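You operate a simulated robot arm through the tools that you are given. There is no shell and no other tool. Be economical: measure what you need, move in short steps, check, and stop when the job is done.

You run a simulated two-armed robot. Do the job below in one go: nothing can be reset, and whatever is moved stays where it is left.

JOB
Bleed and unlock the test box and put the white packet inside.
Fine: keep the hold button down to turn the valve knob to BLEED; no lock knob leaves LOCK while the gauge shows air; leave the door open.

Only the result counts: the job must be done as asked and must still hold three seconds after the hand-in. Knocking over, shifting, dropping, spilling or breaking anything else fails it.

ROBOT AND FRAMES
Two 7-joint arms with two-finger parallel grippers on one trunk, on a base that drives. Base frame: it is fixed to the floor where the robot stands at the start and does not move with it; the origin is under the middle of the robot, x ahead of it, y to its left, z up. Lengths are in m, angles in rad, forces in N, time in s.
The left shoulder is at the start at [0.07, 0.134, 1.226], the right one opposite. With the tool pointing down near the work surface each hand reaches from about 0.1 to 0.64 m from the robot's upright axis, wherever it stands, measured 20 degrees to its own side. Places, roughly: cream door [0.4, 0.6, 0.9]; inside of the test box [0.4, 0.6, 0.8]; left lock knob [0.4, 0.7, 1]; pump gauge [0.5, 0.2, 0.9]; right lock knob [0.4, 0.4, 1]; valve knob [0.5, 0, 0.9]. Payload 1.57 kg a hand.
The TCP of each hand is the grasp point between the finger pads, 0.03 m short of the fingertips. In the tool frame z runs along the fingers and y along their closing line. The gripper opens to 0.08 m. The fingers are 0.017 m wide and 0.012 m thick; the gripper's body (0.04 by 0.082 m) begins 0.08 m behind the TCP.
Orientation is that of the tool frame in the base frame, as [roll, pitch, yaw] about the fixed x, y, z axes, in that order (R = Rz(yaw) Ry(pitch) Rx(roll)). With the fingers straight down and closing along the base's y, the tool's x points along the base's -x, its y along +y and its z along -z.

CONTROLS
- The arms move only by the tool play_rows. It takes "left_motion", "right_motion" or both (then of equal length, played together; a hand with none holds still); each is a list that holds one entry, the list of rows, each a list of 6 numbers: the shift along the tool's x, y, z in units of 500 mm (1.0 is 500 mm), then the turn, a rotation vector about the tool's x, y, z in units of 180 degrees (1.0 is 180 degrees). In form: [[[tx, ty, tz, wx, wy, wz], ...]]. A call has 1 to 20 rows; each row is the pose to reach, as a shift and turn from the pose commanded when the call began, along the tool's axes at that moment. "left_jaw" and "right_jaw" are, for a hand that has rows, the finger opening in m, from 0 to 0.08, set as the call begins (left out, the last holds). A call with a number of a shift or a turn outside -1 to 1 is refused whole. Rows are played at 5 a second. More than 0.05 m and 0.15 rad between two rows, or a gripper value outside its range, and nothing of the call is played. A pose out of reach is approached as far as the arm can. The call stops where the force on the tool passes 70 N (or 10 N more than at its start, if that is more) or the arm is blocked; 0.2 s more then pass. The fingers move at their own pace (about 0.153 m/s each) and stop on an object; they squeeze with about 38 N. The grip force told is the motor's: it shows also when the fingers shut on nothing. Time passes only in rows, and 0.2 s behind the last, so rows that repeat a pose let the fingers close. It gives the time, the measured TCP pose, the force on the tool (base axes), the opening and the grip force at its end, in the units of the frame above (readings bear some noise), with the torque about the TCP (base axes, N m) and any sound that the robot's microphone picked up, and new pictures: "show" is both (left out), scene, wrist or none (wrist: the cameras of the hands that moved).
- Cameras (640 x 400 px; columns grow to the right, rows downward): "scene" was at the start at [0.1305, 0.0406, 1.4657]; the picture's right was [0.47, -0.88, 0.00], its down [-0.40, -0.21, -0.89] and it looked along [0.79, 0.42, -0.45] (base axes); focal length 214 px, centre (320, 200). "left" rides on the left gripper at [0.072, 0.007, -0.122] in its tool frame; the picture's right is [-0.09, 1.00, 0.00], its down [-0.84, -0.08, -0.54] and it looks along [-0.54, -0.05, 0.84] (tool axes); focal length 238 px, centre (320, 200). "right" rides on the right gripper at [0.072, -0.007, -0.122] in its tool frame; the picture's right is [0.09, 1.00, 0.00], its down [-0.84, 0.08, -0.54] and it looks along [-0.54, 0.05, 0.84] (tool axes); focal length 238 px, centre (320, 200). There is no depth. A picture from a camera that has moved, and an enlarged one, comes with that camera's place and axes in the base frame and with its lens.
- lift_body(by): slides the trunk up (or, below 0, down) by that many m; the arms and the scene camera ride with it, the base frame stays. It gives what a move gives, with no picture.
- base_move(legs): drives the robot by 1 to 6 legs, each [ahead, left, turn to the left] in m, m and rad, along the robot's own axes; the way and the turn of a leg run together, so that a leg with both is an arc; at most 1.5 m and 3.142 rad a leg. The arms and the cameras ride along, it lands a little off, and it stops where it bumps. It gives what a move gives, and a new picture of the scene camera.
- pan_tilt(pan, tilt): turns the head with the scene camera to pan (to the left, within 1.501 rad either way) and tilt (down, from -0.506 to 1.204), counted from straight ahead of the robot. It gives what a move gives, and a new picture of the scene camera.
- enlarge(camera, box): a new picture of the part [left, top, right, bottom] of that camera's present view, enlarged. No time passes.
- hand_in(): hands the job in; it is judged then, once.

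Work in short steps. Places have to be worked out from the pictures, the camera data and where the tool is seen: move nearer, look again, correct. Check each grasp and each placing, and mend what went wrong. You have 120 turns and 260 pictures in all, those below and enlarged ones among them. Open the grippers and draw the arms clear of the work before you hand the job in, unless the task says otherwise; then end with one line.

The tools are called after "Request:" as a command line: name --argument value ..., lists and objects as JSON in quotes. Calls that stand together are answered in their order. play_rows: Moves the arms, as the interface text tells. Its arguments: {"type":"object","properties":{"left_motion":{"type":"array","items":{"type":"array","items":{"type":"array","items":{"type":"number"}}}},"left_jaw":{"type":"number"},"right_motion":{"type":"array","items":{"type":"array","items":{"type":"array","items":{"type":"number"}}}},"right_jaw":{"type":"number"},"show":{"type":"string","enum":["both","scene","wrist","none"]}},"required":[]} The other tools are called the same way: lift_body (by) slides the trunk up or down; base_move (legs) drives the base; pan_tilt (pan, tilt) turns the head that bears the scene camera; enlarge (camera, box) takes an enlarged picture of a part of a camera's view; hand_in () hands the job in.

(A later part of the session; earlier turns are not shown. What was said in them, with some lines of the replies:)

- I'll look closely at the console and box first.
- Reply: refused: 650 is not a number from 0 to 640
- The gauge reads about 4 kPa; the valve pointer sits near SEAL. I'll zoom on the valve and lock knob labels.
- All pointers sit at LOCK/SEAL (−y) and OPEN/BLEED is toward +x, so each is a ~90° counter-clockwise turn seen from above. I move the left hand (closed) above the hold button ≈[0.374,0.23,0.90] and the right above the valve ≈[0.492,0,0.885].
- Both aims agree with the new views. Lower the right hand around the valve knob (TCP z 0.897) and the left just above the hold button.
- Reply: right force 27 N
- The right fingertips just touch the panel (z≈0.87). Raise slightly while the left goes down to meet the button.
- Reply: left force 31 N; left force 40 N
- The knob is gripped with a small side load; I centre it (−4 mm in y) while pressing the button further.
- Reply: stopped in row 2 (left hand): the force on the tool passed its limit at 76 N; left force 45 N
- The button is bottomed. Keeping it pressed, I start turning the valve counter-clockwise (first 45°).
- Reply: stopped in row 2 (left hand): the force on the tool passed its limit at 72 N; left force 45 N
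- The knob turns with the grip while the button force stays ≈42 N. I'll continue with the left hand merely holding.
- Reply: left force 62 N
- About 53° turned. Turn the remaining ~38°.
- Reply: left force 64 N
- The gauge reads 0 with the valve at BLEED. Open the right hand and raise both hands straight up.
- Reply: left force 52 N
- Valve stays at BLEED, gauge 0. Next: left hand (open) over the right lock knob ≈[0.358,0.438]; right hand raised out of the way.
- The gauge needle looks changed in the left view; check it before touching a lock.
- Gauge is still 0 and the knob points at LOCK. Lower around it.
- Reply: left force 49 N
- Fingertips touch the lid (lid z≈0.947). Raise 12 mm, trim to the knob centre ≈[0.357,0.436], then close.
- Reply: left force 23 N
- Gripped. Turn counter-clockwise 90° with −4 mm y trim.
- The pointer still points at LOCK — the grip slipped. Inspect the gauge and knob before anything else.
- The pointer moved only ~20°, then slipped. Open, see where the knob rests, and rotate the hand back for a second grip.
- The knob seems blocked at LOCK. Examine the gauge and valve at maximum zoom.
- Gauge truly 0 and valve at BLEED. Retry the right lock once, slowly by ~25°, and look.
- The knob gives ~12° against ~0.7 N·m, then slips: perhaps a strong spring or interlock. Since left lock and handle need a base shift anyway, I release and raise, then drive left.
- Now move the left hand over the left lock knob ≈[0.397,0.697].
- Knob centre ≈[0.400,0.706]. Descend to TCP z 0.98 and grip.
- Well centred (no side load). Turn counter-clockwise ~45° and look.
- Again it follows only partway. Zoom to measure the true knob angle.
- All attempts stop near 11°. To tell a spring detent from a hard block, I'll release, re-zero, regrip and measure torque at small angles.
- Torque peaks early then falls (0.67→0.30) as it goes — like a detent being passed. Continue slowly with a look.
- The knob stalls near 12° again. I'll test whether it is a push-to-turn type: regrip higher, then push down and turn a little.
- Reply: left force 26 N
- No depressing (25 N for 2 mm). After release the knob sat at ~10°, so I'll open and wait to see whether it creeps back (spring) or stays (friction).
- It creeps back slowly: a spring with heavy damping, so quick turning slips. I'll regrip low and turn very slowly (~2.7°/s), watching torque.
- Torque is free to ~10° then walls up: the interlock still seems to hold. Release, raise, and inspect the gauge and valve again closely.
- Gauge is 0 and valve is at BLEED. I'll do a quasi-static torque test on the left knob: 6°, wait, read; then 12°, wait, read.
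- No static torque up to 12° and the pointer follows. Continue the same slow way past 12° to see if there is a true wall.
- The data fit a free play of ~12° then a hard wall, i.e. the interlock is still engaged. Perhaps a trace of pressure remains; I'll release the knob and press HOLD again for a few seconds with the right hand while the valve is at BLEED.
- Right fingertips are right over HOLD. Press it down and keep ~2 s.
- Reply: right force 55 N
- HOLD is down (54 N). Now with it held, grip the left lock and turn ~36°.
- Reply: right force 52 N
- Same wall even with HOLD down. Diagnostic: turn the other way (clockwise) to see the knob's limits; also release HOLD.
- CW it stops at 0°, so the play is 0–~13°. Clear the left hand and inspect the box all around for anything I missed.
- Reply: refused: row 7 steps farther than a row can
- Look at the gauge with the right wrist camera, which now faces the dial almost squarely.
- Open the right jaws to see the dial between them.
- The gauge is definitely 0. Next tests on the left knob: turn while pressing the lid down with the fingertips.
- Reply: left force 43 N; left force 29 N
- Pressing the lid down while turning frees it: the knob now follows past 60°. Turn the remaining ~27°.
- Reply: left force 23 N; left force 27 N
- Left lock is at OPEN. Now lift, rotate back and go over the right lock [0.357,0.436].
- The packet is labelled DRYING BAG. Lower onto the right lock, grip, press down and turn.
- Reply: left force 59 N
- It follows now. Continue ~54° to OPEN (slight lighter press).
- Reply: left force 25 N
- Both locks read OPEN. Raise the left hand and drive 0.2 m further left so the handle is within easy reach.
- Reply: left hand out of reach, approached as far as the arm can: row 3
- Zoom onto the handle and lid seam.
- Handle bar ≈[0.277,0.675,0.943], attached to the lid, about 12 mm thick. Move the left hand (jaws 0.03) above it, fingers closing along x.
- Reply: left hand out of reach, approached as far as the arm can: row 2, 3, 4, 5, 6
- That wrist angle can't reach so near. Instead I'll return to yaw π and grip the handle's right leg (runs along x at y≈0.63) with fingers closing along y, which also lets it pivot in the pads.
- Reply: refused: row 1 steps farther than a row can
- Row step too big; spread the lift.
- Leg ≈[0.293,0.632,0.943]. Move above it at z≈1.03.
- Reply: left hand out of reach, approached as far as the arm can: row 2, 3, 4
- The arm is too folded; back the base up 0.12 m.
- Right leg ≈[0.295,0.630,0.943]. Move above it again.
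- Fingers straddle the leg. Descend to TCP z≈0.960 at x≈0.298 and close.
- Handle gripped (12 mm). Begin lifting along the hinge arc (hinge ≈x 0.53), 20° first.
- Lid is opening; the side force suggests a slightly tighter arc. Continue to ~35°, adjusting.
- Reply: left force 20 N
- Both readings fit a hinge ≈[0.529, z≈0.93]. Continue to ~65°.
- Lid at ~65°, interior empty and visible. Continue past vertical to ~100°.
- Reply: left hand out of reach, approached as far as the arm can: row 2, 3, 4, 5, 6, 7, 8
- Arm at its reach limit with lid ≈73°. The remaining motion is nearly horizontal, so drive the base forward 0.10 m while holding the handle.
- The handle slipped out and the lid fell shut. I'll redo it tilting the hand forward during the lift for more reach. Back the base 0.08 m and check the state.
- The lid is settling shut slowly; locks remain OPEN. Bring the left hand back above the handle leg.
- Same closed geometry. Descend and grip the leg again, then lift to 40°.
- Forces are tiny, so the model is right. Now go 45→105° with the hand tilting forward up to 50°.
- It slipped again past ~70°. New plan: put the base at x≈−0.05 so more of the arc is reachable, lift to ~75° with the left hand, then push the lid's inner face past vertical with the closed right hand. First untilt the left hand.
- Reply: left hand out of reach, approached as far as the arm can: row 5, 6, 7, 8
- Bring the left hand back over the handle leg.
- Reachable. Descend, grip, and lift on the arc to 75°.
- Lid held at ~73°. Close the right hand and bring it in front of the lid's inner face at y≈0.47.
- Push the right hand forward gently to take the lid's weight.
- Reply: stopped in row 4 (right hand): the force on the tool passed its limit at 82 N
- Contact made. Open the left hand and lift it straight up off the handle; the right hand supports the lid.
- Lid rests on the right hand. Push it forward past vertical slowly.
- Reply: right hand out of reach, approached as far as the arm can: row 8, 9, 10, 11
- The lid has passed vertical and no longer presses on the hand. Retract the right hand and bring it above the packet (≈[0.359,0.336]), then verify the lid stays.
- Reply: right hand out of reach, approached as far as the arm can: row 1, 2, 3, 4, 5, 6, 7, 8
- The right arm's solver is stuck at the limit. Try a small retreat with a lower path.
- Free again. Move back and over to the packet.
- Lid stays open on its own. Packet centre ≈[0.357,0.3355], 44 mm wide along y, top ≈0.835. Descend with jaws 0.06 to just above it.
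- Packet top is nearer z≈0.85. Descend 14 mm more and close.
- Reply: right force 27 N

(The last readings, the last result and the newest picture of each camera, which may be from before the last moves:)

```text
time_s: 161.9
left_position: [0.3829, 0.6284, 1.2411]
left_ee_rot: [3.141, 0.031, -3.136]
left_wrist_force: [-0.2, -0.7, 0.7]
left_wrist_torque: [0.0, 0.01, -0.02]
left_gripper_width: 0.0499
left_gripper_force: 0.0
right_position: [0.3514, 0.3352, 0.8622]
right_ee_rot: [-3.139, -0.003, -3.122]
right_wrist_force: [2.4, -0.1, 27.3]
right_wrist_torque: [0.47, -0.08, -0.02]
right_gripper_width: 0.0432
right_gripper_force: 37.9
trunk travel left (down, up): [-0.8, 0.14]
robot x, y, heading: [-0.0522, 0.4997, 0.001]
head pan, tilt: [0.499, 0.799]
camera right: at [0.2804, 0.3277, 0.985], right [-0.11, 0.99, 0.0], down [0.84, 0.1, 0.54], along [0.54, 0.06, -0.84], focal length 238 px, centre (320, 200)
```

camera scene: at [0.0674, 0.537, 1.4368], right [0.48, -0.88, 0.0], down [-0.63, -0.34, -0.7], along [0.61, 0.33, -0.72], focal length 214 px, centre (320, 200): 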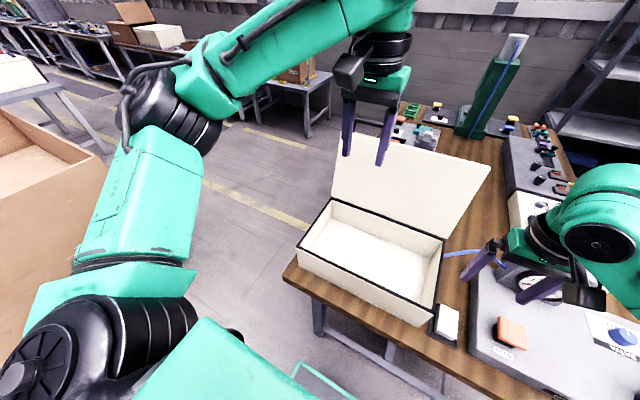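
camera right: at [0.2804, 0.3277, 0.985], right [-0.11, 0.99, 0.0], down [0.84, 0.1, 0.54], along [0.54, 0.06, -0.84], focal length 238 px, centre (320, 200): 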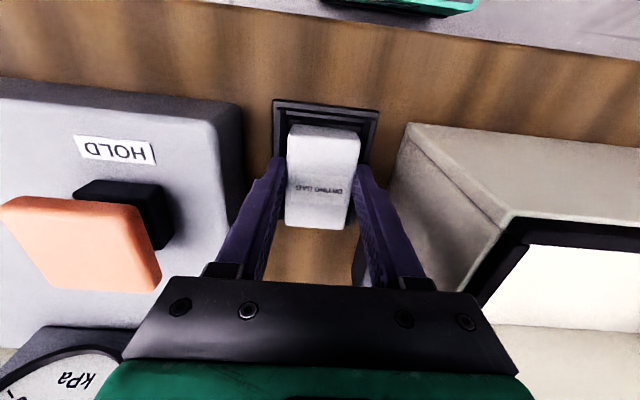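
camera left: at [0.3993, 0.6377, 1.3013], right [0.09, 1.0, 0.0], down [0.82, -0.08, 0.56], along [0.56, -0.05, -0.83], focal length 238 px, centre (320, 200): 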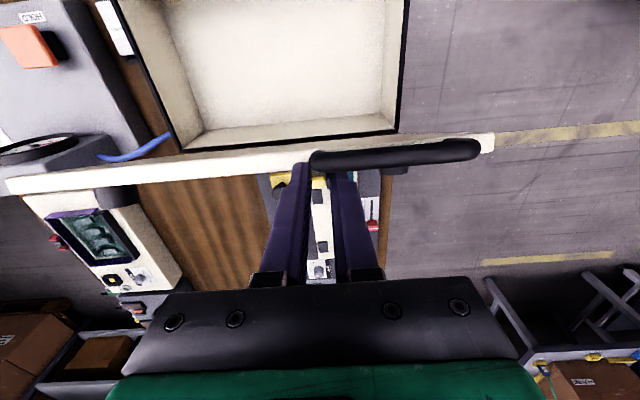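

Gripped at 43 mm. Lift straight up to z≈1.06.

Request:
play_rows --right_motion '[[[0, 0, -0.02, 0, 0, 0], [0, 0, -0.06, 0, 0, 0], [0, 0, -0.12, 0, 0, 0], [0, 0, -0.18, 0, 0, 0], [0, 0, -0.24, 0, 0, 0], [0, 0, -0.3, 0, 0, 0], [0, 0, -0.36, 0, 0, 0], [0, 0, -0.4, 0, 0, 0], [0, 0, -0.4, 0, 0, 0]]]' --show "both"

```text
time_s: 163.9
left_position: [0.3864, 0.627, 1.2394]
left_ee_rot: [3.141, 0.029, -3.133]
left_wrist_force: [-0.3, 0.0, 0.4]
left_wrist_torque: [0.0, 0.02, -0.02]
left_gripper_width: 0.0499
left_gripper_force: 0.1
right_position: [0.3543, 0.3331, 1.0611]
right_ee_rot: [-3.141, -0.007, -3.122]
right_wrist_force: [0.4, 0.6, 0.3]
right_wrist_torque: [0.0, 0.02, 0.0]
right_gripper_width: 0.0
right_gripper_force: 21.4
trunk travel left (down, up): [-0.8, 0.14]
robot x, y, heading: [-0.0563, 0.5003, 0.001]
head pan, tilt: [0.499, 0.799]
camera scene: at [0.0677, 0.5365, 1.4368], right [0.48, -0.88, 0.0], down [-0.63, -0.34, -0.7], along [0.61, 0.33, -0.72], focal length 214 px, centre (320, 200)
camera right: at [0.2839, 0.325, 1.1829], right [-0.11, 0.99, 0.0], down [0.84, 0.1, 0.53], along [0.53, 0.06, -0.85], focal length 238 px, centre (320, 200)
```

scene: 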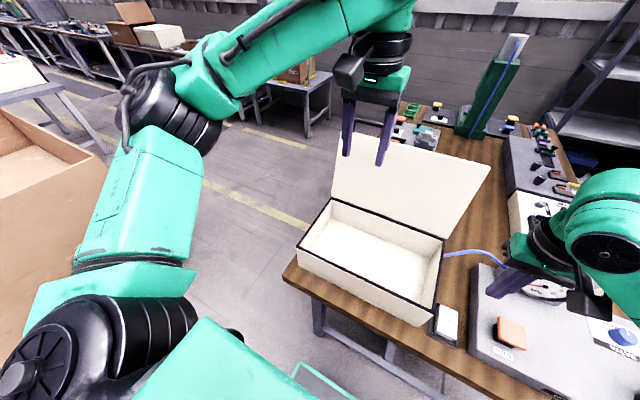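
right: 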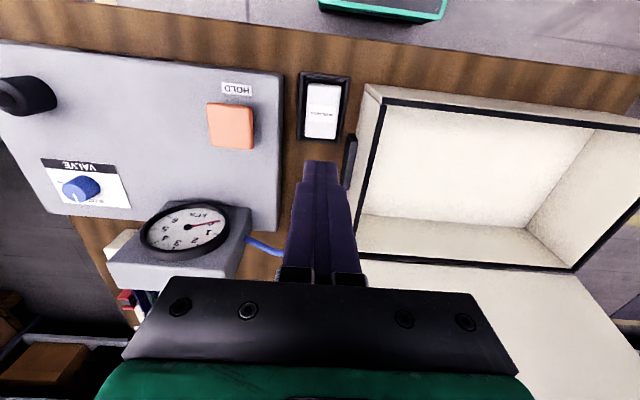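

The grip was too shallow and slipped; the packet is still in its tray. Look closely at packet and tray.

Request:
enlarge --camera "right" --box '[285, 60, 365, 150]'

Request:
enlarge --camera "scene" --box '[420, 290, 474, 355]'

```text
4.44 times, centred on (325, 105) of right
camera zoom: at [0.2839, 0.325, 1.1829], right [-0.11, 0.99, 0.0], down [0.84, 0.1, 0.53], along [0.53, 0.06, -0.85], focal length 1059 px, centre (298, 622)
```

zoom: 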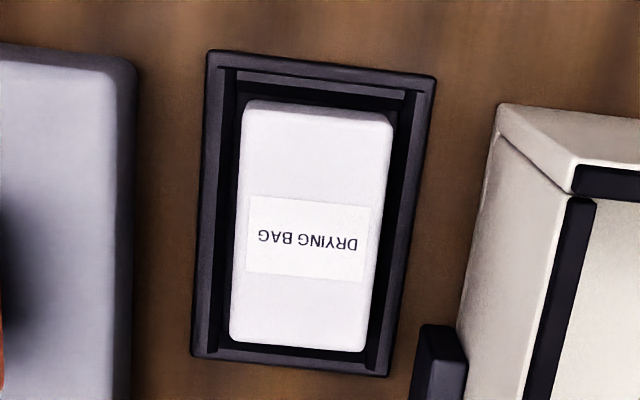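

```text
6.15 times, centred on (447, 322) of scene
camera zoom: at [0.0677, 0.5365, 1.4368], right [0.48, -0.88, 0.0], down [-0.63, -0.34, -0.7], along [0.61, 0.33, -0.72], focal length 1320 px, centre (-462, -554)
```

zoom: 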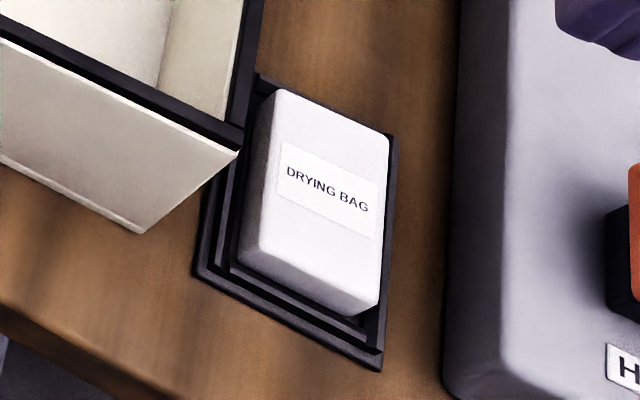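

Only ~12 mm of packet stands above the tray ridges. Retry: descend to light contact, close and wait, then lift slowly.

Request:
play_rows --right_motion '[[[0.004, 0.004, 0.08, 0, 0, 0], [0.004, 0.004, 0.16, 0, 0, 0], [0.004, 0.004, 0.24, 0, 0, 0], [0.004, 0.004, 0.32, 0, 0, 0], [0.004, 0.004, 0.37, 0, 0, 0], [0.004, 0.004, 0.396, 0, 0, 0], [0.004, 0.004, 0.398, 0, 0, 0]]]' --right_jaw 0.056 --show "none"

Request:
play_rows --right_motion '[[[0, 0, 0, 0, 0, 0], [0, 0, 0, 0, 0, 0], [0, 0, 0, 0, 0, 0], [0, 0, 0, 0, 0, 0], [0, 0, 0, 0, 0, 0]]]' --right_jaw 0 --show "none"

Request:
play_rows --right_motion '[[[0, 0, -0.005, 0, 0, 0], [0, 0, -0.01, 0, 0, 0], [0, 0, -0.015, 0, 0, 0], [0, 0, -0.02, 0, 0, 0], [0, 0, -0.03, 0, 0, 0], [0, 0, -0.03, 0, 0, 0]]]' --show "wrist"

```text
time_s: 165.5
left_position: [0.3854, 0.6269, 1.2415]
left_ee_rot: [3.139, 0.029, -3.135]
left_wrist_force: [-0.5, -0.4, -0.1]
left_wrist_torque: [0.0, -0.01, -0.04]
left_gripper_width: 0.0502
left_gripper_force: 0.1
right_position: [0.3496, 0.3357, 0.8637]
right_ee_rot: [-3.14, -0.006, -3.119]
right_wrist_force: [-1.6, 0.5, 9.1]
right_wrist_torque: [0.2, -0.02, 0.05]
right_gripper_width: 0.056
right_gripper_force: 0.0
trunk travel left (down, up): [-0.8, 0.14]
robot x, y, heading: [-0.0518, 0.5031, -0.0]
head pan, tilt: [0.499, 0.799]
```

```text
time_s: 166.7
left_position: [0.3842, 0.628, 1.2406]
left_ee_rot: [-3.14, 0.03, -3.135]
left_wrist_force: [0.7, 0.2, 0.4]
left_wrist_torque: [0.0, 0.02, -0.01]
left_gripper_width: 0.05
left_gripper_force: 0.1
right_position: [0.3489, 0.3366, 0.863]
right_ee_rot: [3.141, -0.007, -3.122]
right_wrist_force: [0.9, 2.2, 12.4]
right_wrist_torque: [0.34, -0.22, -0.01]
right_gripper_width: 0.043
right_gripper_force: 38.0
trunk travel left (down, up): [-0.8, 0.14]
robot x, y, heading: [-0.0479, 0.4985, -0.001]
head pan, tilt: [0.499, 0.799]
```

```text
time_s: 168.1
left_position: [0.3854, 0.6277, 1.2397]
left_ee_rot: [3.139, 0.026, -3.134]
left_wrist_force: [0.3, 0.3, 0.1]
left_wrist_torque: [0.0, 0.01, -0.04]
left_gripper_width: 0.0497
left_gripper_force: 0.0
right_position: [0.3497, 0.3357, 0.8768]
right_ee_rot: [3.141, -0.007, -3.121]
right_wrist_force: [-0.7, 0.3, -0.6]
right_wrist_torque: [0.03, 0.01, -0.03]
right_gripper_width: 0.0428
right_gripper_force: 38.3
trunk travel left (down, up): [-0.8, 0.14]
robot x, y, heading: [-0.053, 0.4988, 0.002]
head pan, tilt: [0.499, 0.799]
camera right: at [0.2798, 0.3286, 0.999], right [-0.11, 0.99, 0.0], down [0.84, 0.1, 0.53], along [0.53, 0.06, -0.85], focal length 238 px, centre (320, 200)
```

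right: 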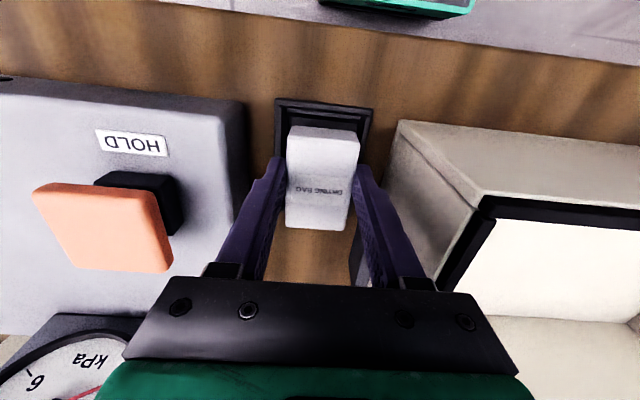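

Packet is in the grip and rising (light). Continue slowly to z≈1.05.

Request:
play_rows --right_motion '[[[0, 0, -0.015, 0, 0, 0], [0, 0, -0.03, 0, 0, 0], [0, 0, -0.05, 0, 0, 0], [0, 0, -0.07, 0, 0, 0], [0, 0, -0.09, 0, 0, 0], [0, 0, -0.11, 0, 0, 0], [0, 0, -0.13, 0, 0, 0], [0, 0, -0.15, 0, 0, 0], [0, 0, -0.17, 0, 0, 0], [0, 0, -0.19, 0, 0, 0], [0, 0, -0.21, 0, 0, 0], [0, 0, -0.23, 0, 0, 0], [0, 0, -0.25, 0, 0, 0], [0, 0, -0.27, 0, 0, 0], [0, 0, -0.29, 0, 0, 0], [0, 0, -0.31, 0, 0, 0], [0, 0, -0.33, 0, 0, 0], [0, 0, -0.345, 0, 0, 0]]]' --show "both"

```text
time_s: 171.9
left_position: [0.3857, 0.627, 1.2401]
left_ee_rot: [3.14, 0.028, -3.135]
left_wrist_force: [-0.2, -0.2, 0.3]
left_wrist_torque: [-0.01, 0.0, 0.01]
left_gripper_width: 0.05
left_gripper_force: 0.1
right_position: [0.3531, 0.3363, 1.0491]
right_ee_rot: [3.141, -0.013, -3.12]
right_wrist_force: [0.0, -0.2, -0.1]
right_wrist_torque: [0.0, 0.03, 0.0]
right_gripper_width: 0.043
right_gripper_force: 37.9
trunk travel left (down, up): [-0.8, 0.14]
robot x, y, heading: [-0.0534, 0.5014, -0.001]
head pan, tilt: [0.499, 0.799]
camera scene: at [0.0676, 0.5366, 1.4368], right [0.48, -0.88, 0.0], down [-0.63, -0.34, -0.7], along [0.61, 0.33, -0.72], focal length 214 px, centre (320, 200)
camera right: at [0.2816, 0.3283, 1.1725], right [-0.11, 0.99, 0.0], down [0.84, 0.1, 0.53], along [0.53, 0.06, -0.85], focal length 238 px, centre (320, 200)
```

scene: 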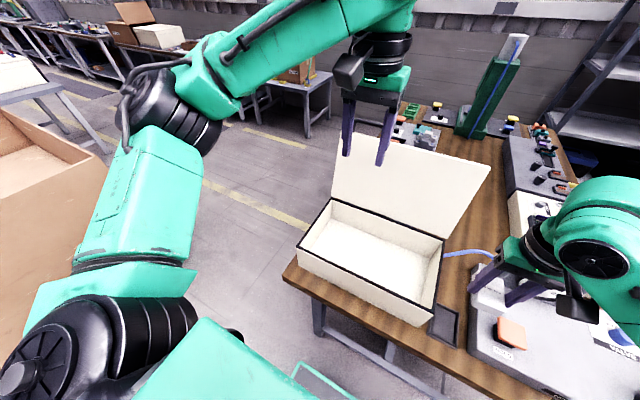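
right: 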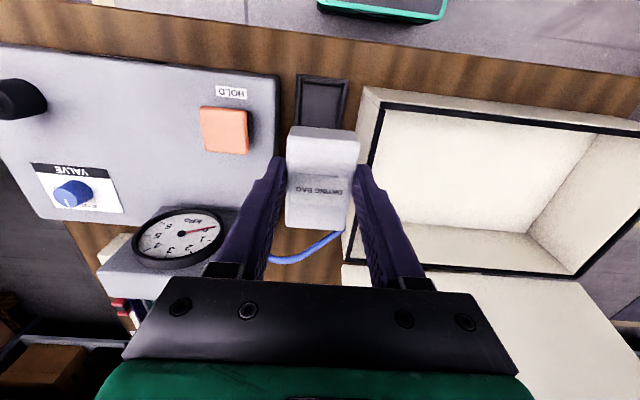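

Packet is out, tray unmoved. Carry it over the open box to ≈[0.41,0.49].

Request:
play_rows --right_motion '[[[-0.012, 0.034, 0, 0, 0, 0], [-0.025, 0.068, 0, 0, 0, 0], [-0.038, 0.102, 0, 0, 0, 0], [-0.05, 0.136, 0, 0, 0, 0], [-0.063, 0.17, 0, 0, 0, 0], [-0.076, 0.204, 0, 0, 0, 0], [-0.088, 0.238, 0, 0, 0, 0], [-0.1, 0.272, 0, 0, 0, 0], [-0.114, 0.308, 0, 0, 0, 0], [-0.114, 0.308, 0, 0, 0, 0]]]' --show "both"

```text
time_s: 174.1
left_position: [0.3853, 0.6274, 1.2419]
left_ee_rot: [3.14, 0.029, -3.136]
left_wrist_force: [-0.1, 0.4, 0.7]
left_wrist_torque: [0.03, 0.01, -0.03]
left_gripper_width: 0.0501
left_gripper_force: 0.0
right_position: [0.4065, 0.4926, 1.0505]
right_ee_rot: [3.14, -0.009, -3.121]
right_wrist_force: [0.0, 0.0, -0.8]
right_wrist_torque: [0.0, 0.03, 0.04]
right_gripper_width: 0.0431
right_gripper_force: 37.7
trunk travel left (down, up): [-0.8, 0.14]
robot x, y, heading: [-0.0535, 0.5039, 0.004]
head pan, tilt: [0.499, 0.799]
camera scene: at [0.0676, 0.5361, 1.4368], right [0.48, -0.88, 0.0], down [-0.63, -0.34, -0.7], along [0.61, 0.33, -0.72], focal length 214 px, centre (320, 200)
camera right: at [0.3355, 0.4842, 1.1717], right [-0.11, 0.99, 0.0], down [0.84, 0.1, 0.53], along [0.53, 0.06, -0.85], focal length 238 px, centre (320, 200)
```

scene: 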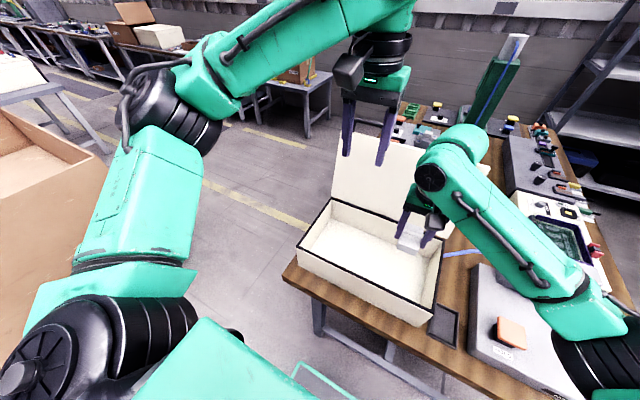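
right: 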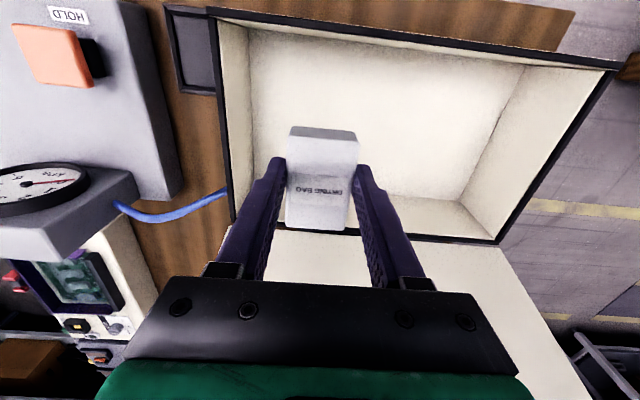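

Lower into the box to z≈0.89, then in finer steps until contact.

Request:
play_rows --right_motion '[[[0, 0, 0.04, 0, 0, 0], [0, 0, 0.08, 0, 0, 0], [0, 0, 0.12, 0, 0, 0], [0, 0, 0.16, 0, 0, 0], [0, 0, 0.2, 0, 0, 0], [0, 0, 0.24, 0, 0, 0], [0, 0, 0.28, 0, 0, 0], [0, 0, 0.32, 0, 0, 0], [0, 0, 0.32, 0, 0, 0]]]' --show "wrist"

Request:
play_rows --right_motion '[[[0, 0, 0.01, 0, 0, 0], [0, 0, 0.02, 0, 0, 0], [0, 0, 0.03, 0, 0, 0], [0, 0, 0.04, 0, 0, 0], [0, 0, 0.04, 0, 0, 0]]]' --show "none"

```text
time_s: 176.1
left_position: [0.3852, 0.6259, 1.2411]
left_ee_rot: [3.14, 0.029, -3.134]
left_wrist_force: [0.1, -0.7, -0.4]
left_wrist_torque: [0.02, -0.01, -0.02]
left_gripper_width: 0.05
left_gripper_force: 0.0
right_position: [0.4025, 0.491, 0.8901]
right_ee_rot: [-3.141, -0.008, -3.121]
right_wrist_force: [-1.2, -0.1, -0.7]
right_wrist_torque: [-0.01, -0.01, 0.01]
right_gripper_width: 0.043
right_gripper_force: 37.9
trunk travel left (down, up): [-0.8, 0.14]
robot x, y, heading: [-0.0535, 0.5028, 0.004]
head pan, tilt: [0.499, 0.799]
camera right: at [0.3334, 0.4833, 1.0126], right [-0.11, 0.99, 0.0], down [0.84, 0.1, 0.53], along [0.53, 0.06, -0.85], focal length 238 px, centre (320, 200)
```

right: 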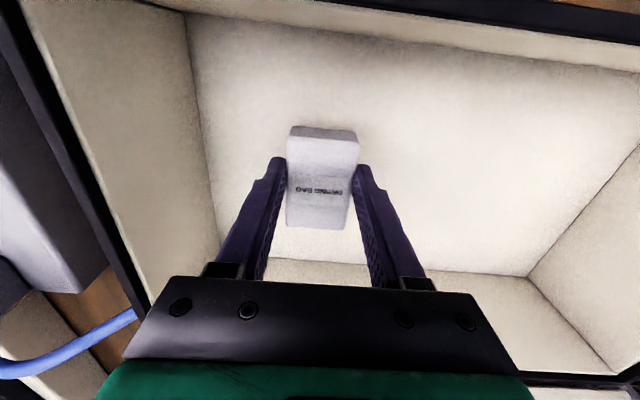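

```text
time_s: 177.3
left_position: [0.3866, 0.6274, 1.2406]
left_ee_rot: [3.139, 0.027, -3.133]
left_wrist_force: [0.1, 0.9, -0.3]
left_wrist_torque: [-0.01, 0.0, 0.05]
left_gripper_width: 0.05
left_gripper_force: 0.0
right_position: [0.403, 0.4921, 0.8692]
right_ee_rot: [-3.141, -0.009, -3.121]
right_wrist_force: [-0.5, -0.3, -0.1]
right_wrist_torque: [0.0, -0.02, -0.01]
right_gripper_width: 0.0429
right_gripper_force: 38.6
trunk travel left (down, up): [-0.8, 0.14]
robot x, y, heading: [-0.0481, 0.4998, 0.003]
head pan, tilt: [0.499, 0.799]
```

No contact yet; keep lowering in small steps.

Request:
play_rows --right_motion '[[[0, 0, 0.01, 0, 0, 0], [0, 0, 0.02, 0, 0, 0], [0, 0, 0.03, 0, 0, 0], [0, 0, 0.04, 0, 0, 0], [0, 0, 0.05, 0, 0, 0], [0, 0, 0.05, 0, 0, 0]]]' --show "wrist"

```text
time_s: 178.4
left_position: [0.3793, 0.6266, 1.2431]
left_ee_rot: [3.141, 0.036, -3.135]
left_wrist_force: [-0.5, -0.9, -0.7]
left_wrist_torque: [0.03, 0.04, -0.01]
left_gripper_width: 0.0499
left_gripper_force: 0.0
right_position: [0.405, 0.4924, 0.8583]
right_ee_rot: [3.139, 0.014, -3.118]
right_wrist_force: [-17.7, -4.1, 39.6]
right_wrist_torque: [-0.99, 1.01, -0.31]
right_gripper_width: 0.0429
right_gripper_force: 38.0
trunk travel left (down, up): [-0.8, 0.14]
robot x, y, heading: [-0.0561, 0.4984, 0.001]
head pan, tilt: [0.499, 0.799]
stopped in row 5 (right hand): the force on the tool passed its limit at 77 N (the readings are from after the stop); the commanded pose is now the measured one
camera right: at [0.3315, 0.4843, 0.9788], right [-0.11, 0.99, 0.0], down [0.83, 0.1, 0.55], along [0.55, 0.06, -0.83], focal length 238 px, centre (320, 200)
```

right: 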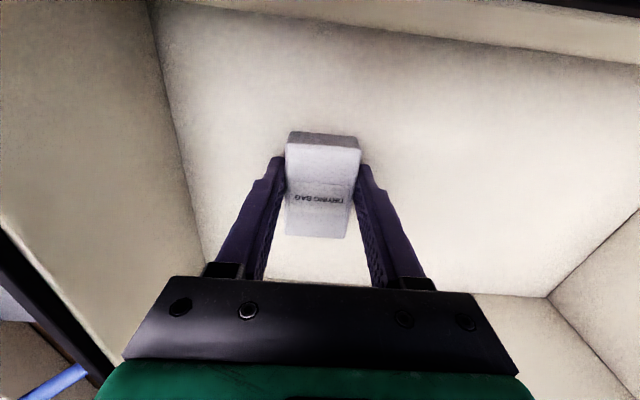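

The packet is on the floor of the box. Ease up 3 mm, open, then withdraw upward.

Request:
play_rows --right_motion '[[[0, 0, -0.003, 0, 0, 0], [0, 0, -0.005, 0, 0, 0], [0, 0, -0.005, 0, 0, 0]]]' --show "none"

Request:
play_rows --right_motion '[[[0, 0, 0, 0, 0, 0], [0, 0, 0, 0, 0, 0], [0, 0, -0.02, 0, 0, 0], [0, 0, -0.06, 0, 0, 0], [0, 0, -0.12, 0, 0, 0], [0, 0, -0.2, 0, 0, 0], [0, 0, -0.28, 0, 0, 0], [0, 0, -0.36, 0, 0, 0], [0, 0, -0.44, 0, 0, 0]]]' --right_jaw 0.065 --show "both"

```text
time_s: 179.2
left_position: [0.3812, 0.6273, 1.2426]
left_ee_rot: [3.141, 0.033, -3.133]
left_wrist_force: [-0.8, 0.7, -0.5]
left_wrist_torque: [-0.03, 0.03, 0.0]
left_gripper_width: 0.0499
left_gripper_force: 0.0
right_position: [0.4056, 0.4926, 0.8576]
right_ee_rot: [3.141, 0.013, -3.12]
right_wrist_force: [-7.6, -1.6, 25.6]
right_wrist_torque: [-0.56, 0.54, -0.19]
right_gripper_width: 0.0428
right_gripper_force: 38.4
trunk travel left (down, up): [-0.8, 0.14]
robot x, y, heading: [-0.0523, 0.5001, 0.002]
head pan, tilt: [0.499, 0.799]
```

```text
time_s: 181.2
left_position: [0.3868, 0.6265, 1.2405]
left_ee_rot: [3.14, 0.029, -3.134]
left_wrist_force: [0.0, -0.2, -0.3]
left_wrist_torque: [0.01, 0.01, -0.01]
left_gripper_width: 0.05
left_gripper_force: 0.0
right_position: [0.4107, 0.49, 1.0764]
right_ee_rot: [3.141, 0.007, -3.122]
right_wrist_force: [-1.1, -0.9, 0.4]
right_wrist_torque: [-0.01, 0.04, 0.02]
right_gripper_width: 0.0649
right_gripper_force: 0.0
trunk travel left (down, up): [-0.8, 0.14]
robot x, y, heading: [-0.0546, 0.4969, 0.003]
head pan, tilt: [0.499, 0.799]
camera scene: at [0.0673, 0.5368, 1.4368], right [0.48, -0.88, 0.0], down [-0.63, -0.34, -0.7], along [0.61, 0.33, -0.72], focal length 214 px, centre (320, 200)
camera right: at [0.3374, 0.4822, 1.1979], right [-0.11, 0.99, 0.0], down [0.83, 0.09, 0.55], along [0.54, 0.06, -0.84], focal length 238 px, centre (320, 200)
```

scene: 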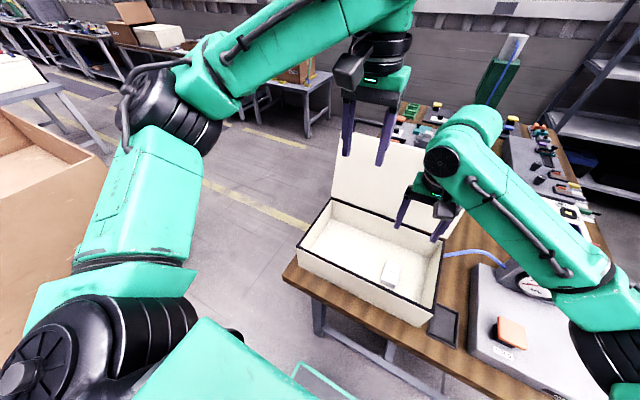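
right: 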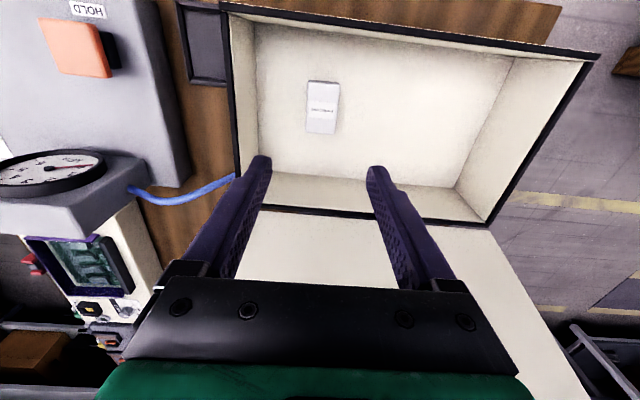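

Packet lies in the box. Raise the right hand, back the base off, and check everything.

Request:
play_rows --right_motion '[[[0, 0, -0.06, 0, 0, 0], [0.06, 0, -0.1, 0, 0, 0], [0.12, 0, -0.1, 0, 0, 0], [0.12, 0, -0.1, 0, 0, 0]]]' --right_jaw 0.08 --left_motion '[[[0, 0, 0, 0, 0, 0], [0.04, 0, 0, 0, 0, 0], [0.08, 0, 0, 0, 0, 0], [0.08, 0, 0, 0, 0, 0]]]' --left_jaw 0.08 --show "none"

Request:
base_move --legs '[[-0.12, 0, 0]]'

Request:
pan_tilt --pan -0.1 --tilt 0.6

Request:
enlarge --camera "scene" --box '[200, 160, 520, 380]'

```text
time_s: 182.2
left_position: [0.3462, 0.6269, 1.2392]
left_ee_rot: [3.138, 0.028, -3.134]
left_wrist_force: [-0.5, -0.1, -0.8]
left_wrist_torque: [-0.02, 0.03, -0.03]
left_gripper_width: 0.0798
left_gripper_force: 0.0
right_position: [0.3478, 0.4892, 1.124]
right_ee_rot: [3.14, 0.005, -3.121]
right_wrist_force: [-0.1, -0.4, 0.2]
right_wrist_torque: [0.02, 0.02, -0.03]
right_gripper_width: 0.0801
right_gripper_force: 0.2
trunk travel left (down, up): [-0.8, 0.14]
robot x, y, heading: [-0.0563, 0.5, -0.001]
head pan, tilt: [0.499, 0.799]
```

```text
time_s: 183.4
left_position: [0.2306, 0.6268, 1.2383]
left_ee_rot: [3.139, 0.025, -3.134]
left_wrist_force: [-0.4, -0.5, -1.0]
left_wrist_torque: [0.0, -0.01, 0.03]
left_gripper_width: 0.08
left_gripper_force: 0.0
right_position: [0.2311, 0.488, 1.124]
right_ee_rot: [3.141, 0.004, -3.12]
right_wrist_force: [0.2, -0.4, 0.2]
right_wrist_torque: [0.01, 0.0, 0.02]
right_gripper_width: 0.0801
right_gripper_force: 0.0
trunk travel left (down, up): [-0.8, 0.14]
robot x, y, heading: [-0.1707, 0.4995, -0.003]
head pan, tilt: [0.499, 0.799]
camera scene: at [-0.0469, 0.5365, 1.4365], right [0.48, -0.88, 0.0], down [-0.63, -0.34, -0.7], along [0.61, 0.33, -0.72], focal length 214 px, centre (320, 200)
```

scene: 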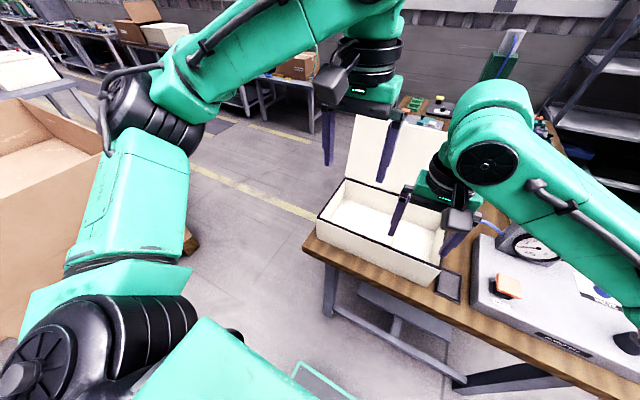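

```text
time_s: 184.4
left_position: [0.2287, 0.6274, 1.2407]
left_ee_rot: [3.141, 0.027, -3.136]
left_wrist_force: [0.0, -0.4, 0.8]
left_wrist_torque: [0.01, 0.0, 0.01]
left_gripper_width: 0.0801
left_gripper_force: 0.1
right_position: [0.2299, 0.488, 1.1232]
right_ee_rot: [3.141, 0.007, -3.12]
right_wrist_force: [0.0, -0.2, -1.3]
right_wrist_torque: [-0.03, -0.01, 0.0]
right_gripper_width: 0.0799
right_gripper_force: 0.1
trunk travel left (down, up): [-0.8, 0.14]
robot x, y, heading: [-0.1713, 0.5004, 0.008]
head pan, tilt: [-0.099, 0.6]
camera scene: at [-0.0323, 0.4892, 1.4536], right [-0.1, -1.0, 0.0], down [-0.56, 0.06, -0.82], along [0.82, -0.08, -0.57], focal length 214 px, centre (320, 200)
```

scene: 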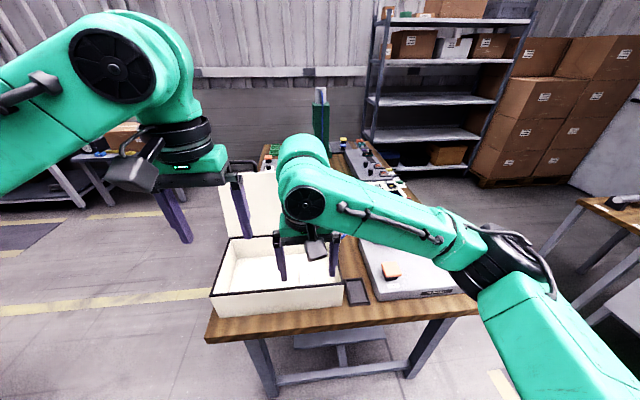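

```text
1.82 times, centred on (360, 270) of scene
camera zoom: at [-0.0323, 0.4892, 1.4536], right [-0.1, -1.0, 0.0], down [-0.56, 0.06, -0.82], along [0.82, -0.08, -0.57], focal length 390 px, centre (247, 73)
```

zoom: 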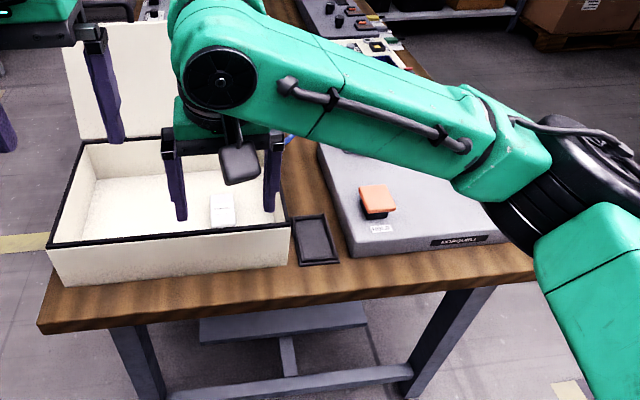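

The packet is in the box, the lid stays open, the gauge last read 0 with the valve at BLEED, both locks last showed OPEN, and the grippers are open and clear. Handing in.

Request:
hand_in

```text
The job is handed in.
```

I bled and unlocked the test box and put the white packet inside. The door is open, the grippers are open and both arms are clear. I got no pass or fail result back.
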